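You operate a simulated robot arm through the tools that you are given. There is no shell and no other tool. Be economical: measure what you need, move in short steps, check, and stop when the job is done.

Carry out the task below with a simulated robot arm. There is one attempt and no reset: what you move stays moved.

TASK
Turn the stirrer two knob to 3.
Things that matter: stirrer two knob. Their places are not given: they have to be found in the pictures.

It is judged by the outcome, as a careful person would: the job done as asked, and still so three seconds after it is handed in. It fails if anything else is knocked over, pushed out of place, dropped, spilled or broken.

THE ROBOT
A 6-joint arm with a two-finger parallel gripper, fixed in place. Base frame: the origin is at the foot of the arm, x ahead of it, y to its left, z up. Lengths are in mm, angles in degrees, forces in N, time in s.
With the tool pointing down near the work surface it reaches from about 240 to 660 mm from the base axis. Its first joint turns from -66.0 to 66.0 degrees. Payload 2.9 kg.
Tool frame: the origin (TCP) lies between the finger pads and is the grasp point; the fingertips stand 30 mm ahead of it; z points along the fingers, y is the line along which they close. The gripper opens to 110 mm. The fingers are 20 mm wide and 10 mm thick; the gripper's body (48 by 112 mm) begins 55 mm behind the TCP.
Orientation is that of the tool frame in the base frame, as a unit quaternion [w, x, y, z]. With the fingers straight down and closing along the base's y, the tool's x points along the base's -x, its y along +y and its z along -z.

THE INTERFACE
- The arm moves only by the tool move_arm. Its argument "commands" is a list of rows, each a list of 3 entries, a list of its own where there are three numbers: the turn, a rotation vector about the tool's x, y, z in units of 5 degrees (1.0 is 5 degrees), then the shift along the tool's x, y, z in units of 40 mm (1.0 is 40 mm), then the opening, from 0 (shut) to 1 (fully open). In form: [[[rx, ry, rz], [dx, dy, dz], gripper], ...]. A call has 1 to 12 rows; each row shifts and turns the commanded pose from where the row before left it, along the tool's axes as they then stand. A call with a number of a shift or a turn outside -1 to 1 is refused whole. A row lasts 0.2 s, in which the tool goes at most 50 mm and 8.6 degrees; a call with a longer step from one row to the next is refused whole, and so is a gripper value outside its range. A pose out of reach is approached as far as the arm can. The call stops where the force on the tool passes 40 N (or 10 N more than at its start, if that is more) or the arm is blocked; 0.2 s more then pass. The fingers move at their own pace (about 108 mm/s each) and stop on an object; they squeeze with about 39 N. The grip force told is the motor's: it shows also when the fingers shut on nothing. Time passes only in rows, and 0.2 s behind the last, so rows that do not move let the fingers close. It gives the time, the measured TCP pose, the force on the tool (base axes), the opening and the grip force at its end, in the units of the frame above (readings bear some noise), and new pictures: "pictures" is both (left out), scene, wrist or none.
- Cameras (640 x 400 px; columns grow to the right, rows downward): "scene" is fixed at [39.9, 408.9, 1411.5]; the picture's right is [-0.98, -0.22, 0.00], its down [-0.07, 0.31, -0.95] and it looks along [0.21, -0.93, -0.32] (base axes); focal length 323 px, centre (320, 200). "wrist" rides on the gripper at [-36, 0, -57] in the tool frame; the picture's right is [0.00, -1.00, 0.00], its down [0.97, 0.00, -0.24] and it looks along [0.24, 0.00, 0.97] (tool axes); focal length 218 px, centre (320, 200).
- measure_at(camera, pixels): there is no depth. For up to 12 entries [column, row, z] of the newest picture of that camera ("zoom" is the newest enlarged one), the place [x, y] in the base frame at which the ray of that pixel passes the height z, good to about 2 mm. No time passes.
- close_up(camera, box): a new picture of the part [left, top, right, bottom] of that camera's present view, enlarged. No time passes.
- hand_in(): hands the job in; it is judged then, once.

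Work in short steps. Measure before you move; look again where a grasp or a placing could have gone wrong, and mend it. You have 60 turns and 120 pictures in all, the two below and enlarged ones among them. Open the gripper and draw the arm clear of the work before you hand the job in, unless the task says otherwise; then end with one line.

The tools are called after "Emit:" as a command line: name --argument value ..., lists and objects as JSON in quotes. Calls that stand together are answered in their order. move_arm: Moves the arm, as the interface text tells. Its arguments: {"type":"object","properties":{"commands":{"type":"array"},"pictures":{"type":"string","enum":["both","scene","wrist","none"]}},"required":["commands"]} The other tools are called the same way: measure_at (camera, pixels) gives the place at which the rays of pixels pass given heights; close_up (camera, box) takes an enlarged picture of a part of a camera's view; hand_in () hands the job in.

At the start:

```text
time: 0.0
ee_pos: [297.3, -277.1, 1221.2]
ee_rot: [0.0, 0.001, 1.0, 0.0]
force: [0.8, -0.2, 0.2]
gripper_width: 110.1
gripper_force: 0.0
```

scene: 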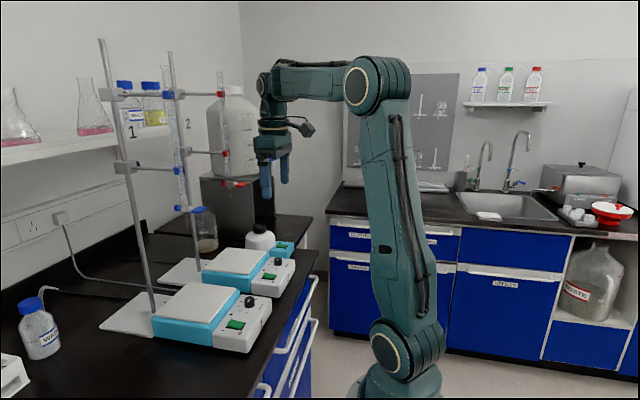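
wrist: 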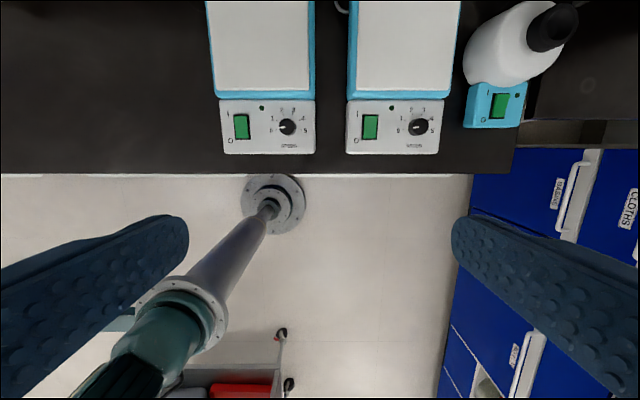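

The scene shows two stirrers, with rod labels "1" (132,132) and "2" (188,124). I take close-ups to read the labels and the dials.

Emit:
close_up --camera "wrist" --box '[340, 90, 450, 160]'

Emit:
close_up --camera "wrist" --box '[210, 90, 320, 160]'

Emit:
close_up --camera "scene" --box '[90, 60, 310, 360]'

```text
5.71 times, centred on (395, 125) of wrist
```

zoom: 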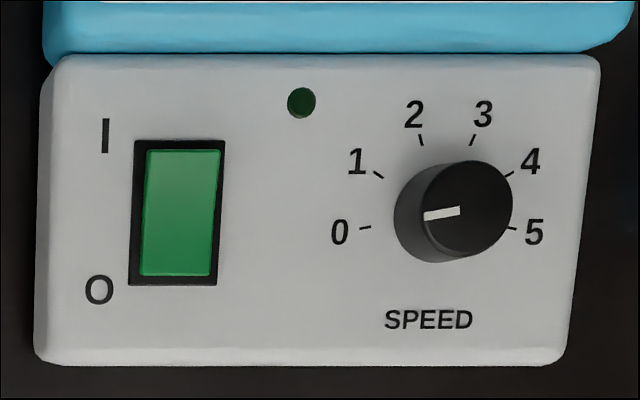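

```text
5.71 times, centred on (265, 125) of wrist
```

zoom: 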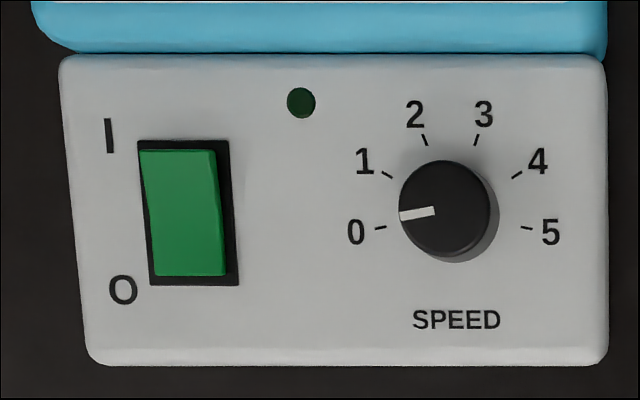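

```text
1.33 times, centred on (200, 210) of scene
```

zoom: 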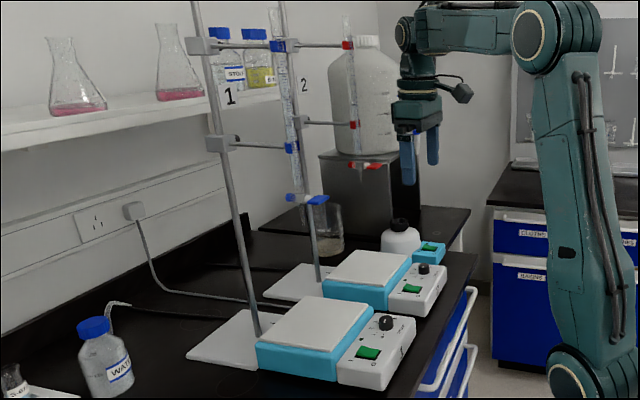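

Stirrer two is the right one in the wrist view (further from the scene camera); its knob is at wrist (421,126), scene (278,262). I triangulate it and the panel.

Emit:
close_up --camera "scene" --box '[230, 240, 310, 290]'

Emit:
measure_at --camera "wrist" --pixels '[[421, 126, 940], [421, 126, 960], [421, 126, 980], [421, 126, 1000], [351, 101, 960], [439, 153, 960], [346, 152, 960]]'

Emit:
measure_at --camera "scene" --pixels '[[278, 262, 940], [278, 262, 960], [278, 262, 980], [278, 262, 1000]]'

```text
8.00 times, centred on (270, 265) of scene
```

zoom: 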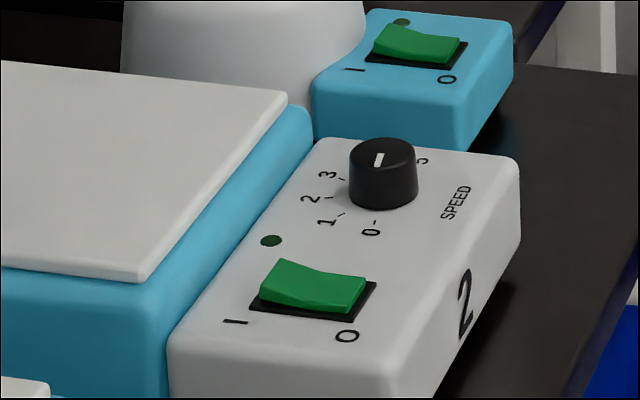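

```text
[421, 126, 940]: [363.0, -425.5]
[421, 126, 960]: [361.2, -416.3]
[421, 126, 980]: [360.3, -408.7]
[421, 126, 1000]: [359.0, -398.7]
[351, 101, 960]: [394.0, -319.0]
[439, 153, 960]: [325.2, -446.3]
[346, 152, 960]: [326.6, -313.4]
```

```text
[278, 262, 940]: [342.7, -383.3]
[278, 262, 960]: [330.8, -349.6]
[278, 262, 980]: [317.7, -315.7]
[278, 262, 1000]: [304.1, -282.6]
```

The box front is marked "2", so that's the right stirrer, its panel is level and the pointer stands at 0. I re-triangulate with better pixels.

Emit:
measure_at --camera "scene" --pixels '[[277.9, 259.4, 930], [277.9, 259.4, 945], [277.9, 259.4, 960], [277.9, 259.4, 980], [277.9, 265, 940], [277.9, 265, 960]]'

Emit:
measure_at --camera "wrist" --pixels '[[421, 126, 925], [418, 127.5, 925], [418, 127.5, 940], [418, 127.5, 960]]'

```text
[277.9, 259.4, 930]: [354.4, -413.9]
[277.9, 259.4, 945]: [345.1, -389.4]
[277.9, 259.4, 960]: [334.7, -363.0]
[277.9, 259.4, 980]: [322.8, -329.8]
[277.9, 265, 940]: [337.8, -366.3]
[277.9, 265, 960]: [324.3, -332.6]
```

```text
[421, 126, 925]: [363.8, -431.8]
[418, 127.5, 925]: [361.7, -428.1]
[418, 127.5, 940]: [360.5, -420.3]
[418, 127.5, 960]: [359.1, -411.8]
```

The rays meet at only z≈922, which seems low against a surface at 912. I check with the bench corner, seen by both cameras (wrist 514,173; scene 317,249), and box corners.

Emit:
measure_at --camera "wrist" --pixels '[[514, 173, 912], [514, 173, 880], [514, 173, 850], [439, 153, 912], [439, 153, 890], [439, 153, 870]]'

Emit:
measure_at --camera "scene" --pixels '[[317, 249, 912], [317, 249, 880], [317, 249, 850], [294, 259, 930], [294, 259, 912], [294, 259, 890]]'

Emit:
close_up --camera "scene" --box '[220, 220, 340, 300]'

```text
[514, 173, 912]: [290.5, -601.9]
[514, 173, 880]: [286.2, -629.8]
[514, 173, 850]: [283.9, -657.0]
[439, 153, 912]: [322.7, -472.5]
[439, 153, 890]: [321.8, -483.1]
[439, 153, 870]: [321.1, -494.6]
```

```text
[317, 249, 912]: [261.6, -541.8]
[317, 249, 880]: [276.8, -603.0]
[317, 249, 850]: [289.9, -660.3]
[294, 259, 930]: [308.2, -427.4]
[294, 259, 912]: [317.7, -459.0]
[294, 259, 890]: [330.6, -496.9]
```

```text
5.00 times, centred on (280, 260) of scene
```

zoom: 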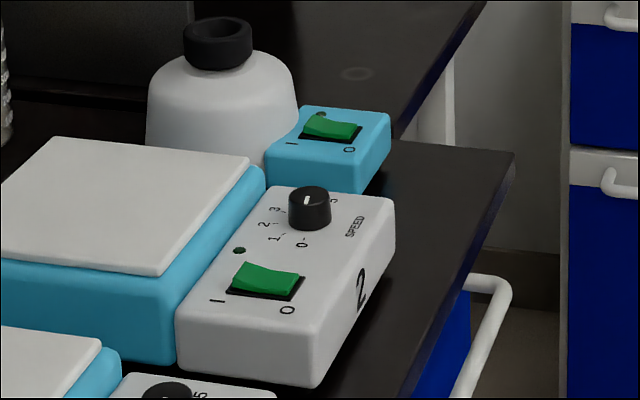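

Triangulation shows the bench at this place lies near z≈850, the panel near 900 and the knob top near 922, at about (361,-429). I move above it at z≈1041 with the fingers part closed and look.

Emit:
move_arm --commands '[[[0, 0, 0], [-0.267, -0.633, 0.75], 0.5], [[0, 0, 0], [-0.267, -0.633, 0.75], 0.5], [[0, 0, 0], [-0.267, -0.633, 0.75], 0.5], [[0, 0, 0], [-0.267, -0.633, 0.75], 0.5], [[0, 0, 0], [-0.267, -0.633, 0.75], 0.5], [[0, 0, 0], [-0.267, -0.633, 0.75], 0.5], [[0, 0, 0], [0, 0, 0], 0.5]]'

Emit:
close_up --camera "wrist" --box '[200, 80, 440, 230]'

```text
time: 1.6
ee_pos: [364.5, -424.8, 1039.2]
ee_rot: [0.0, 0.0, 1.0, -0.001]
force: [0.5, 0.1, 0.1]
gripper_width: 55.0
gripper_force: 0.1
```

scene: 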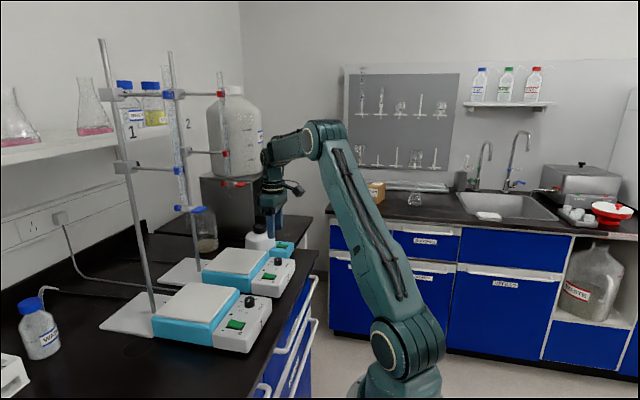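
wrist: 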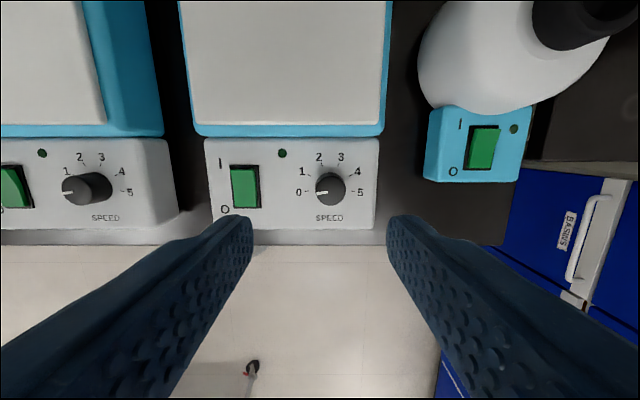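

```text
2.67 times, centred on (320, 155) of wrist
```

zoom: 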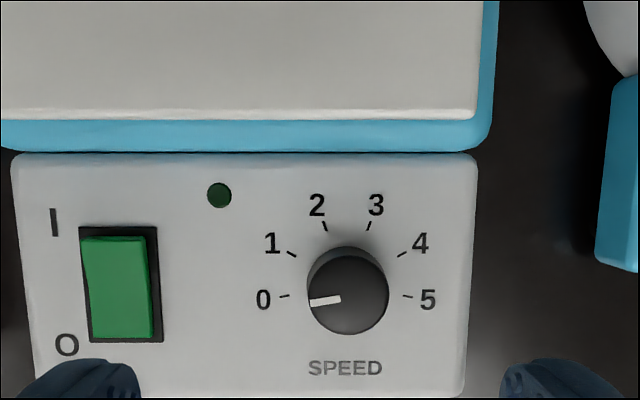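

The knob top centre is at zoom (348,297), i.e. wrist (330.5,191). I measure it along with its base.

Emit:
measure_at --camera "zoom" --pixels '[[348, 297, 922], [348, 297, 915], [308, 297, 922], [389, 297, 922], [348, 256, 922], [348, 336, 922], [346, 285, 902], [283, 296, 902], [408, 296, 902], [325, 226, 902], [369, 226, 902], [346, 150, 912]]'

Emit:
close_up --camera "scene" --box '[230, 210, 310, 290]'

```text
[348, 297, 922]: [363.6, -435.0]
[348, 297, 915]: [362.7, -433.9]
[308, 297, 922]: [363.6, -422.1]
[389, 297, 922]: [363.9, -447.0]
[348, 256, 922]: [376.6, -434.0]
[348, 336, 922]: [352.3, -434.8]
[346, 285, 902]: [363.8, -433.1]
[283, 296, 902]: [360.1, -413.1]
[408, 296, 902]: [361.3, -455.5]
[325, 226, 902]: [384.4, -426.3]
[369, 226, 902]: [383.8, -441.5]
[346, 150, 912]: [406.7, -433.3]
```

```text
5.00 times, centred on (270, 250) of scene
```

zoom: 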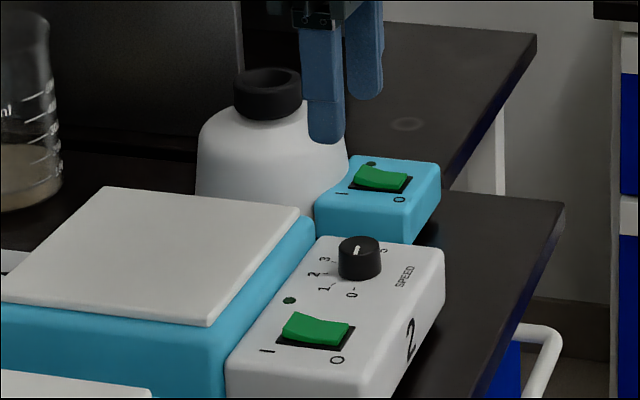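

Knob centre is ≈(364,-434.5), diameter ≈25. I centre on it and pre-turn the tool by -60° about its axis, so the later +120° turn is balanced.

Emit:
move_arm --commands '[[[0, 0, 0], [0, -0.24, 0], 0.5], [[0, 0, -1], [0, 0, 0], 0.5], [[0, 0, -1], [0, 0, 0], 0.5], [[0, 0, -1], [0, 0, 0], 0.5], [[0, 0, -1], [0, 0, 0], 0.5], [[0, 0, -1], [0, 0, 0], 0.5], [[0, 0, -1], [0, 0, 0], 0.5], [[0, 0, -1], [0, 0, 0], 0.5], [[0, 0, -1], [0, 0, 0], 0.5], [[0, 0, -1], [0, 0, 0], 0.5], [[0, 0, -1], [0, 0, 0], 0.5], [[0, 0, -1], [0, 0, 0], 0.5]]' --pictures "wrist"

```text
time: 4.2
ee_pos: [361.4, -437.4, 1039.9]
ee_rot: [0.0, -0.463, 0.887, 0.0]
force: [-0.6, -0.5, 0.3]
gripper_width: 54.7
gripper_force: 0.2
```

wrist: 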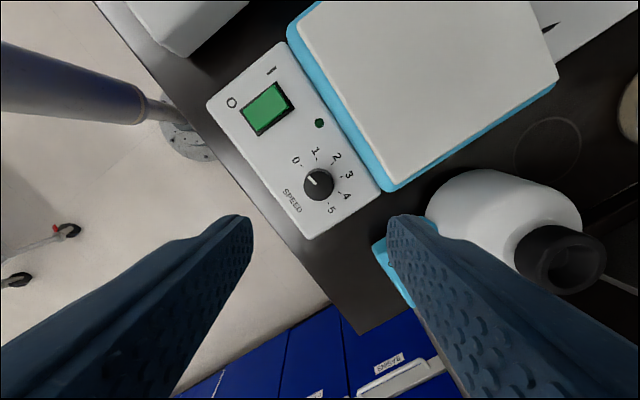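

The turn is fine (55°). The white bottle (cap at wrist (560,262), scene (260,228)) is near the gripper's side, so I check its place and re-measure the knob.

Emit:
measure_at --camera "wrist" --pixels '[[560, 262, 940], [560, 262, 960], [560, 262, 980], [560, 262, 1000], [318, 185, 920]]'

Emit:
measure_at --camera "scene" --pixels '[[259.7, 229, 940], [259.7, 229, 960], [259.7, 229, 980], [259.7, 229, 1000]]'

Emit:
close_up --camera "wrist" --box '[240, 120, 400, 220]'

```text
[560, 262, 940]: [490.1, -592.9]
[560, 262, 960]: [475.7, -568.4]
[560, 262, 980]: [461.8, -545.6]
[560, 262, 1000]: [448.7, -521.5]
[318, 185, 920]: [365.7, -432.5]
```

```text
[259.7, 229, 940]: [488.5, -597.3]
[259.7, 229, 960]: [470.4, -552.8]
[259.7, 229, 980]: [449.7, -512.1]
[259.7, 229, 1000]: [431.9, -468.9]
```

```text
4.00 times, centred on (320, 170) of wrist
```

zoom: 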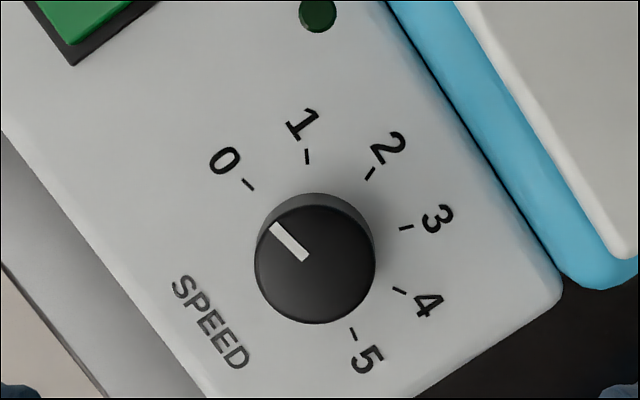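

The bottle top is ≈z 942 and 200 mm away, so it's clear. I shift 5 mm along -x tool to centre and descend to TCP ≈960 (tips ≈930).

Emit:
move_arm --commands '[[[0, 0, 0], [-0.125, 0, 0.4], 0.5], [[0, 0, 0], [0, 0, 0.6], 0.5], [[0, 0, 0], [0, 0, 0.6], 0.5], [[0, 0, 0], [0, 0, 0.4], 0.5], [[0, 0, 0], [0, 0, 0], 0.5]]'

Emit:
close_up --camera "scene" --box '[230, 210, 310, 290]'

```text
time: 5.4
ee_pos: [363.4, -436.0, 962.6]
ee_rot: [0.0, -0.462, 0.887, 0.0]
force: [0.1, -1.1, 0.9]
gripper_width: 54.9
gripper_force: 0.0
```

scene: 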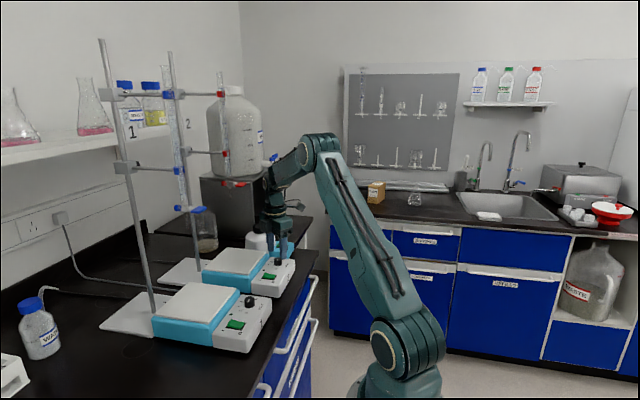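
wrist: 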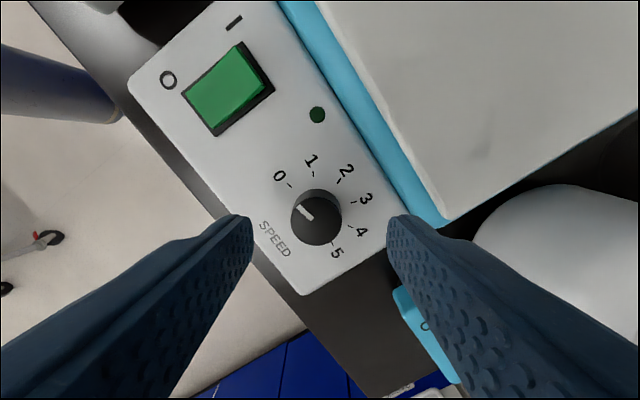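

```text
5.00 times, centred on (270, 250) of scene
```

zoom: 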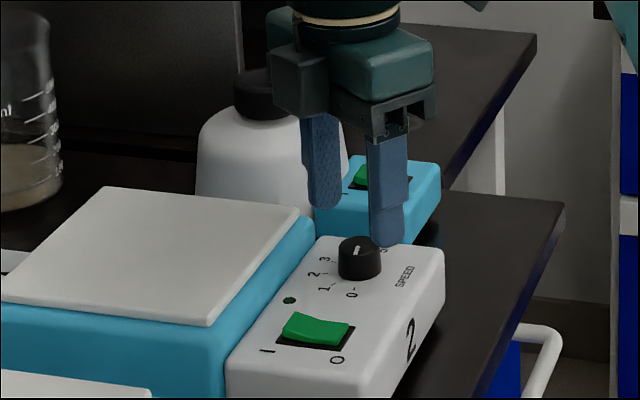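

Tips are ≈10 mm above the knob. I measure the knob top (318,220) again and look closer.

Emit:
close_up --camera "wrist" --box '[240, 140, 400, 260]'

Emit:
measure_at --camera "wrist" --pixels '[[316.5, 220, 919], [291.5, 218, 919], [342, 218, 919], [316, 245, 919], [317, 205, 899], [291, 187, 899]]'

```text
3.33 times, centred on (320, 200) of wrist
```

zoom: 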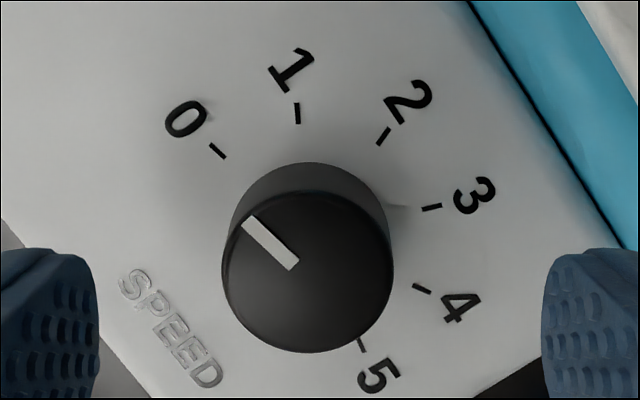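

```text
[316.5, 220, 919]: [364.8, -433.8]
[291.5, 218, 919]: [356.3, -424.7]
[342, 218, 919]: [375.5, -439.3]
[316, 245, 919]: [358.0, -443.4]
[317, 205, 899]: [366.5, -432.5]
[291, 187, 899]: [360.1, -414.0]
```

Centre is (364.5,-434), within 2 mm. I descend 26 mm (tips ≈906) and close on the knob.

Emit:
move_arm --commands '[[[0, 0, 0], [-0.055, 0, 0.33], 0.5], [[0, 0, 0], [0, 0, 0.33], 0.5], [[0, 0, 0], [0, 0, 0], 0.5], [[0, 0, 0], [0, 0, 0], 0.3], [[0, 0, 0], [0, 0, 0], 0.2], [[0, 0, 0], [0, 0, 0], 0.1], [[0, 0, 0], [0, 0, 0], 0.1]]'

Emit:
close_up --camera "wrist" --box '[240, 140, 400, 260]'

Emit:
close_up --camera "scene" --box '[250, 230, 310, 290]'

```text
time: 7.0
ee_pos: [364.4, -432.2, 933.2]
ee_rot: [0.0, -0.462, 0.887, 0.003]
force: [-14.1, 12.3, 3.9]
gripper_width: 25.8
gripper_force: 45.1
```

scene: 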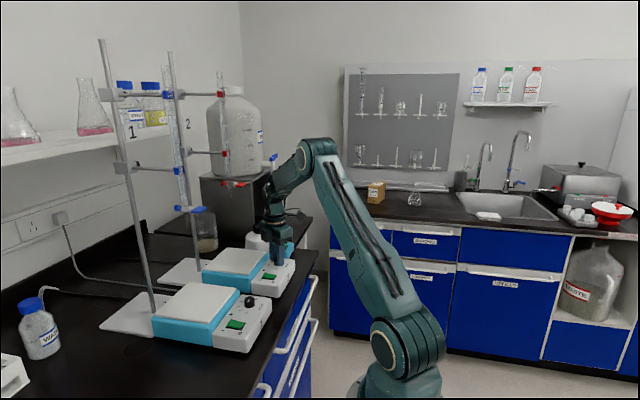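
wrist: 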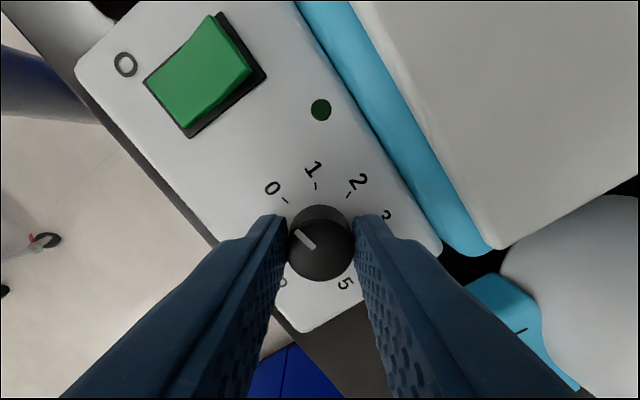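

```text
3.33 times, centred on (320, 200) of wrist
```

zoom: 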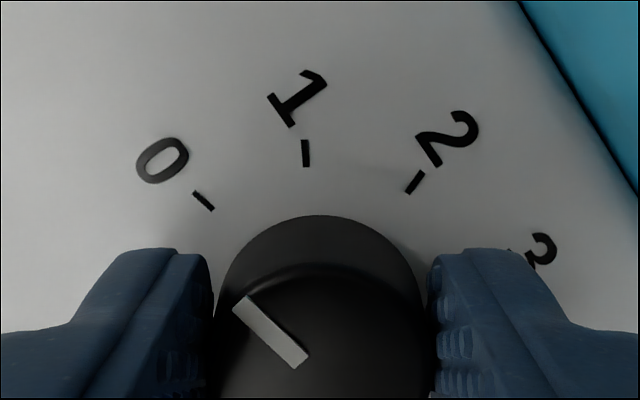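

```text
6.67 times, centred on (280, 260) of scene
```

zoom: 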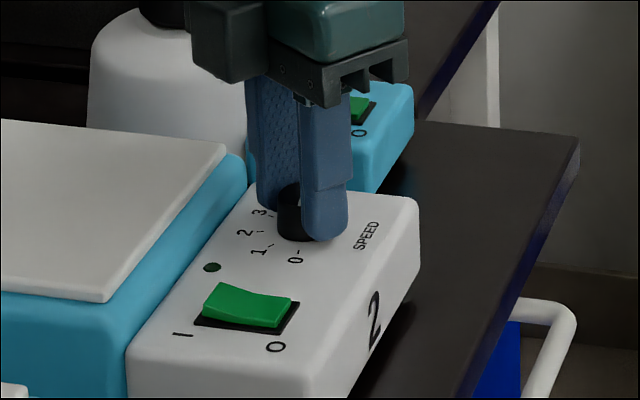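

The knob is held (25.8 mm), with ≈18 N sideways along tool +y. I yield 2 mm that way to relieve it.

Emit:
move_arm --commands '[[[0, 0, 0], [0, 0.04, 0], 0.1], [[0, 0, 0], [0, 0, 0], 0.1]]' --pictures "none"

```text
time: 7.6
ee_pos: [364.5, -433.0, 934.8]
ee_rot: [0.001, -0.462, 0.887, -0.001]
force: [-3.9, 2.4, -0.6]
gripper_width: 25.6
gripper_force: 45.2
```

Force is down to ≈4 N. I turn +30° and check that the knob follows.

Emit:
move_arm --commands '[[[0, 0, 1], [0, 0, 0], 0.1], [[0, 0, 1], [0, 0, 0], 0.1], [[0, 0, 1], [0, 0, 0], 0.1], [[0, 0, 1], [0, 0, 0], 0.1], [[0, 0, 1], [0, 0, 0], 0.1], [[0, 0, 1], [0, 0, 0], 0.1], [[0, 0, 0], [0, 0, 0], 0.1]]' --pictures "wrist"

```text
time: 9.2
ee_pos: [365.0, -433.3, 934.8]
ee_rot: [0.001, -0.215, 0.977, -0.002]
force: [7.1, -19.3, 2.5]
gripper_width: 25.7
gripper_force: 45.2
```

wrist: 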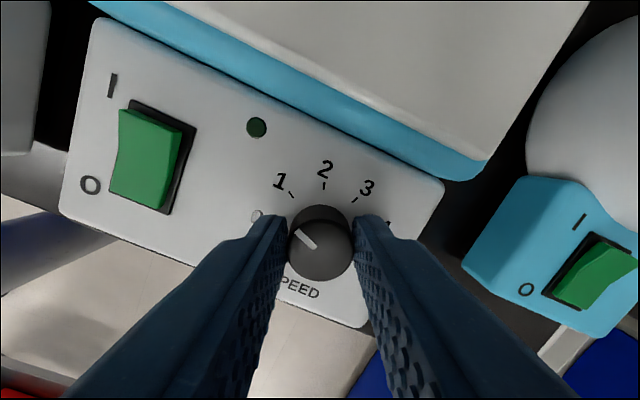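

The knob follows the fingers (pointer fixed relative to them). Side force is now 20 N along tool -y, so I yield 2 mm and turn 25° more.

Emit:
move_arm --commands '[[[0, 0, 0], [0, -0.05, 0], 0.1], [[0, 0, 1], [0, 0, 0], 0.1], [[0, 0, 1], [0, 0, 0], 0.1], [[0, 0, 1], [0, 0, 0], 0.1], [[0, 0, 1], [0, 0, 0], 0.1], [[0, 0, 1], [0, 0, 0], 0.1], [[0, 0, 0], [0, 0, 0], 0.1]]' --pictures "none"

```text
time: 10.8
ee_pos: [364.6, -433.6, 935.5]
ee_rot: [0.001, 0.003, 1.0, -0.001]
force: [-4.7, -26.0, 5.1]
gripper_width: 25.7
gripper_force: 44.9
```

Turned 55° so far; the force is -26 N along y. I yield 2.5 mm more and look.

Emit:
move_arm --commands '[[[0, 0, 0], [0.01, -0.065, 0], 0.1], [[0, 0, 0], [0, 0, 0], 0.1]]'

Emit:
close_up --camera "scene" --box '[230, 220, 310, 300]'

```text
time: 11.4
ee_pos: [364.6, -433.4, 934.5]
ee_rot: [-0.001, -0.001, 1.0, 0.0]
force: [-7.3, -8.7, 13.1]
gripper_width: 25.8
gripper_force: 45.1
```

scene: 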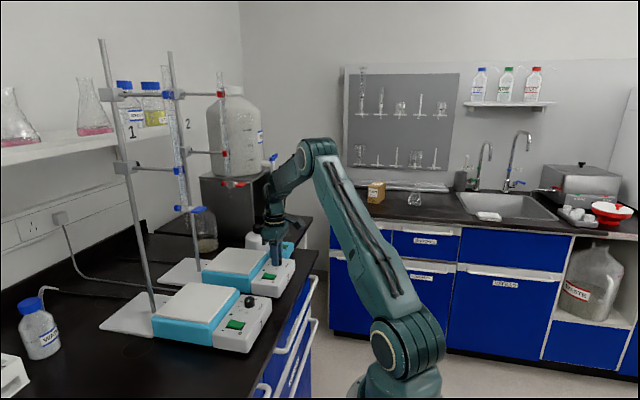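
wrist: 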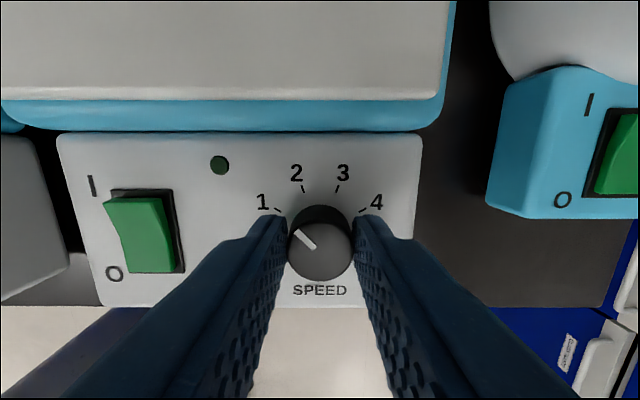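

```text
5.00 times, centred on (270, 260) of scene
```

zoom: 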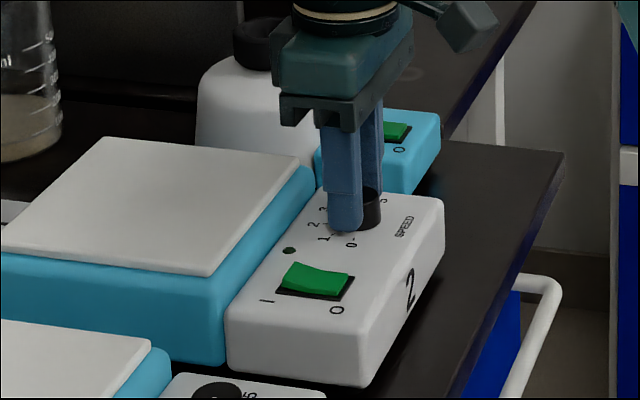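

The stirrer hasn't shifted and the pointer is near 1.3. I turn another 60° in one call, watching the force.

Emit:
move_arm --commands '[[[0, 0, 1], [0.01, -0.02, 0], 0.1], [[0, 0, 1], [0, 0, 0], 0.1], [[0, 0, 1], [0, 0, 0], 0.1], [[0, 0, 1], [0, 0, 0], 0.1], [[0, 0, 1], [0, 0, 0], 0.1], [[0, 0, 1], [0, 0, 0], 0.1], [[0, 0, 0], [0, 0, 0], 0.1]]' --pictures "none"

```text
time: 13.0
ee_pos: [364.5, -434.9, 935.7]
ee_rot: [0.0, 0.26, 0.966, 0.0]
force: [-4.4, 11.4, 26.3]
gripper_width: 26.0
gripper_force: 45.0
```

Turned 85°; there is 26 N upward, so I ease up 1 mm and across 1 mm, then turn 35° more.

Emit:
move_arm --commands '[[[0, 0, 0], [0, 0.025, -0.035], 0.1], [[0, 0, 1], [0, 0, 0], 0.1], [[0, 0, 1], [0, 0, 0], 0.1], [[0, 0, 1], [0, 0, 0], 0.1], [[0, 0, 1], [0, 0, 0], 0.1], [[0, 0, 1], [0, 0, 0], 0.1], [[0, 0, 0], [0, 0, 0], 0.1]]' --pictures "wrist"

```text
time: 14.6
ee_pos: [364.0, -435.0, 934.6]
ee_rot: [0.0, 0.464, 0.886, 0.0]
force: [-13.1, -7.9, 1.2]
gripper_width: 25.9
gripper_force: 44.7
```

wrist: 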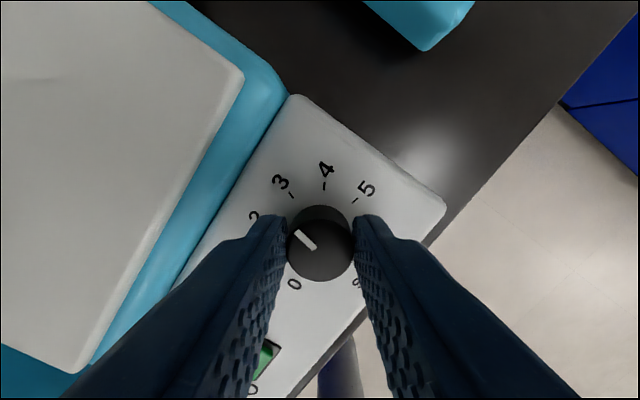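

Turned 110°. I turn the last 10° and look.

Emit:
move_arm --commands '[[[0, 0, 1], [0, 0, 0], 0.1], [[0, 0, 1], [0, 0, 0], 0.1], [[0, 0, 0], [0, 0, 0], 0.1], [[0, 0, 0], [0, 0, 0], 0.1]]' --pictures "none"

Emit:
close_up --camera "wrist" --box '[240, 150, 400, 290]'

```text
time: 15.6
ee_pos: [363.9, -435.4, 934.4]
ee_rot: [-0.002, 0.54, 0.841, 0.0]
force: [-23.2, -10.7, -8.5]
gripper_width: 25.7
gripper_force: 44.6
```

```text
2.86 times, centred on (320, 220) of wrist
```

zoom: 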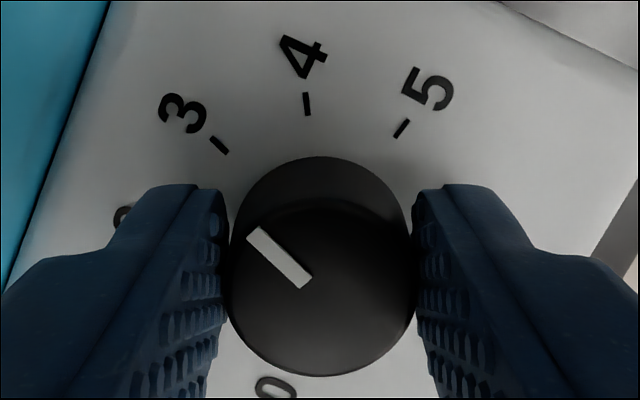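

The pointer faces the 3 mark as it faced 0 at the start. I relieve the side force, open, and rise to check from above.

Emit:
move_arm --commands '[[[0, 0, 0], [0, -0.06, 0], 0.1], [[0, 0, 0], [0, 0, 0], 0.1], [[0, 0, 0], [0, 0, 0], 0.4], [[0, 0, 0], [0, 0, 0], 0.5], [[0, 0, 0], [0, 0, 0], 0.5], [[0, 0, 0], [0, 0, -0.6], 0.5], [[0, 0, 0], [0, 0, -0.9], 0.5], [[0, 0, 0], [0, 0, -0.9], 0.5], [[0, 0, 0], [0, 0, 0], 0.5]]'

Emit:
close_up --camera "wrist" --box '[240, 120, 400, 240]'

Emit:
close_up --camera "scene" --box '[230, 220, 310, 300]'

```text
time: 17.6
ee_pos: [363.7, -434.5, 1032.4]
ee_rot: [0.0, 0.537, 0.844, 0.0]
force: [0.0, -0.1, -0.9]
gripper_width: 55.1
gripper_force: 0.0
```

scene: 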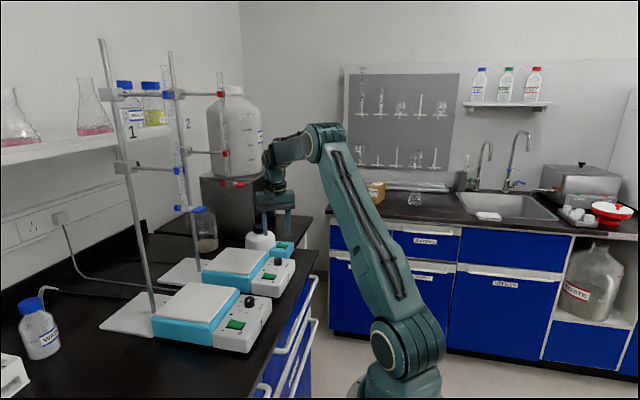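
wrist: 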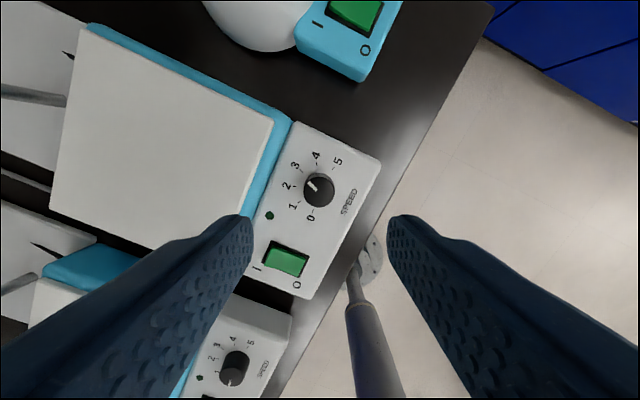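

```text
3.33 times, centred on (320, 180) of wrist
```

zoom: 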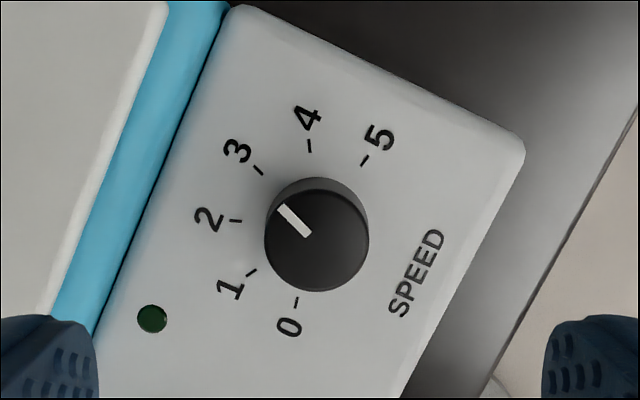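

```text
5.00 times, centred on (270, 260) of scene
```

zoom: 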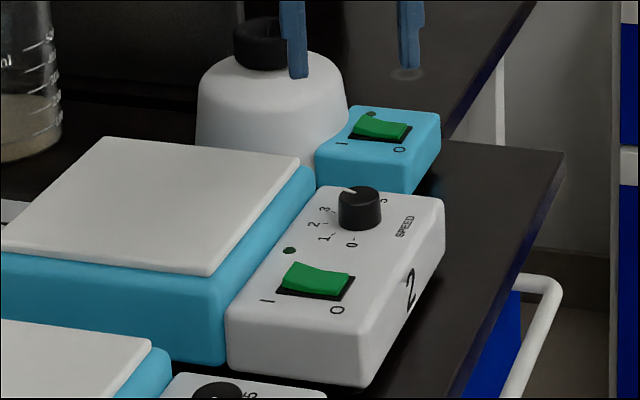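

The pointer and the 3 mark both lie at about 45–47° left of up in the zoom view, so the knob stands at 3 and nothing else has moved. I raise the arm clear.

Emit:
move_arm --commands '[[[0, 0, 0], [0, 0, -0.9], 0.5], [[0, 0, 0], [0, 0, -0.9], 0.5], [[0, 0, 0], [0, 0, -0.9], 0.7], [[0, 0, 0], [0, 0, -0.9], 1], [[0, 0, 0], [0, 0, 0], 1]]'

Emit:
close_up --camera "scene" --box '[230, 220, 310, 300]'

```text
time: 18.8
ee_pos: [363.7, -436.0, 1176.4]
ee_rot: [0.0, 0.537, 0.844, 0.0]
force: [-0.5, 0.8, -0.2]
gripper_width: 110.1
gripper_force: 0.1
```

scene: 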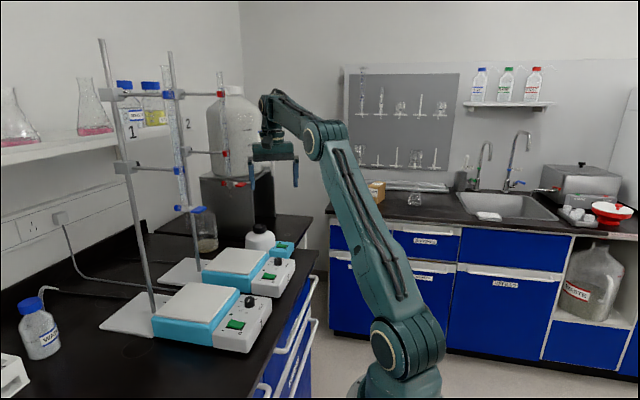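
wrist: 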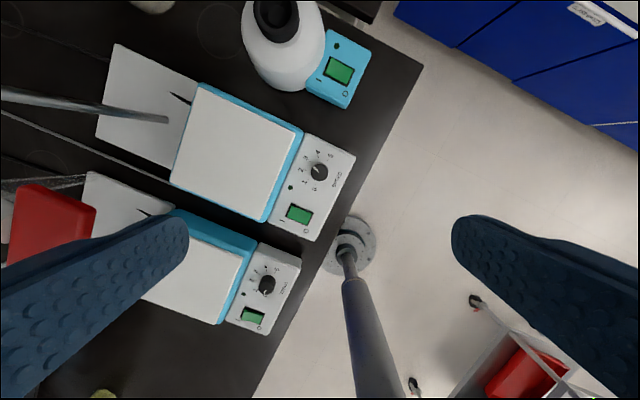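

```text
5.00 times, centred on (270, 260) of scene
```

zoom: 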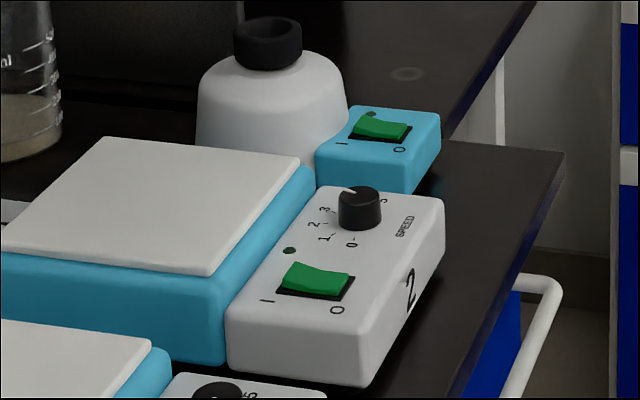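

The arm is clear, the gripper is open and the knob is at 3, so I hand in.

Emit:
hand_in

```text
The job is handed in.
```

I turned the stirrer two knob from 0 to 3; in the pictures the pointer lines up with the 3 mark and nothing else has moved.
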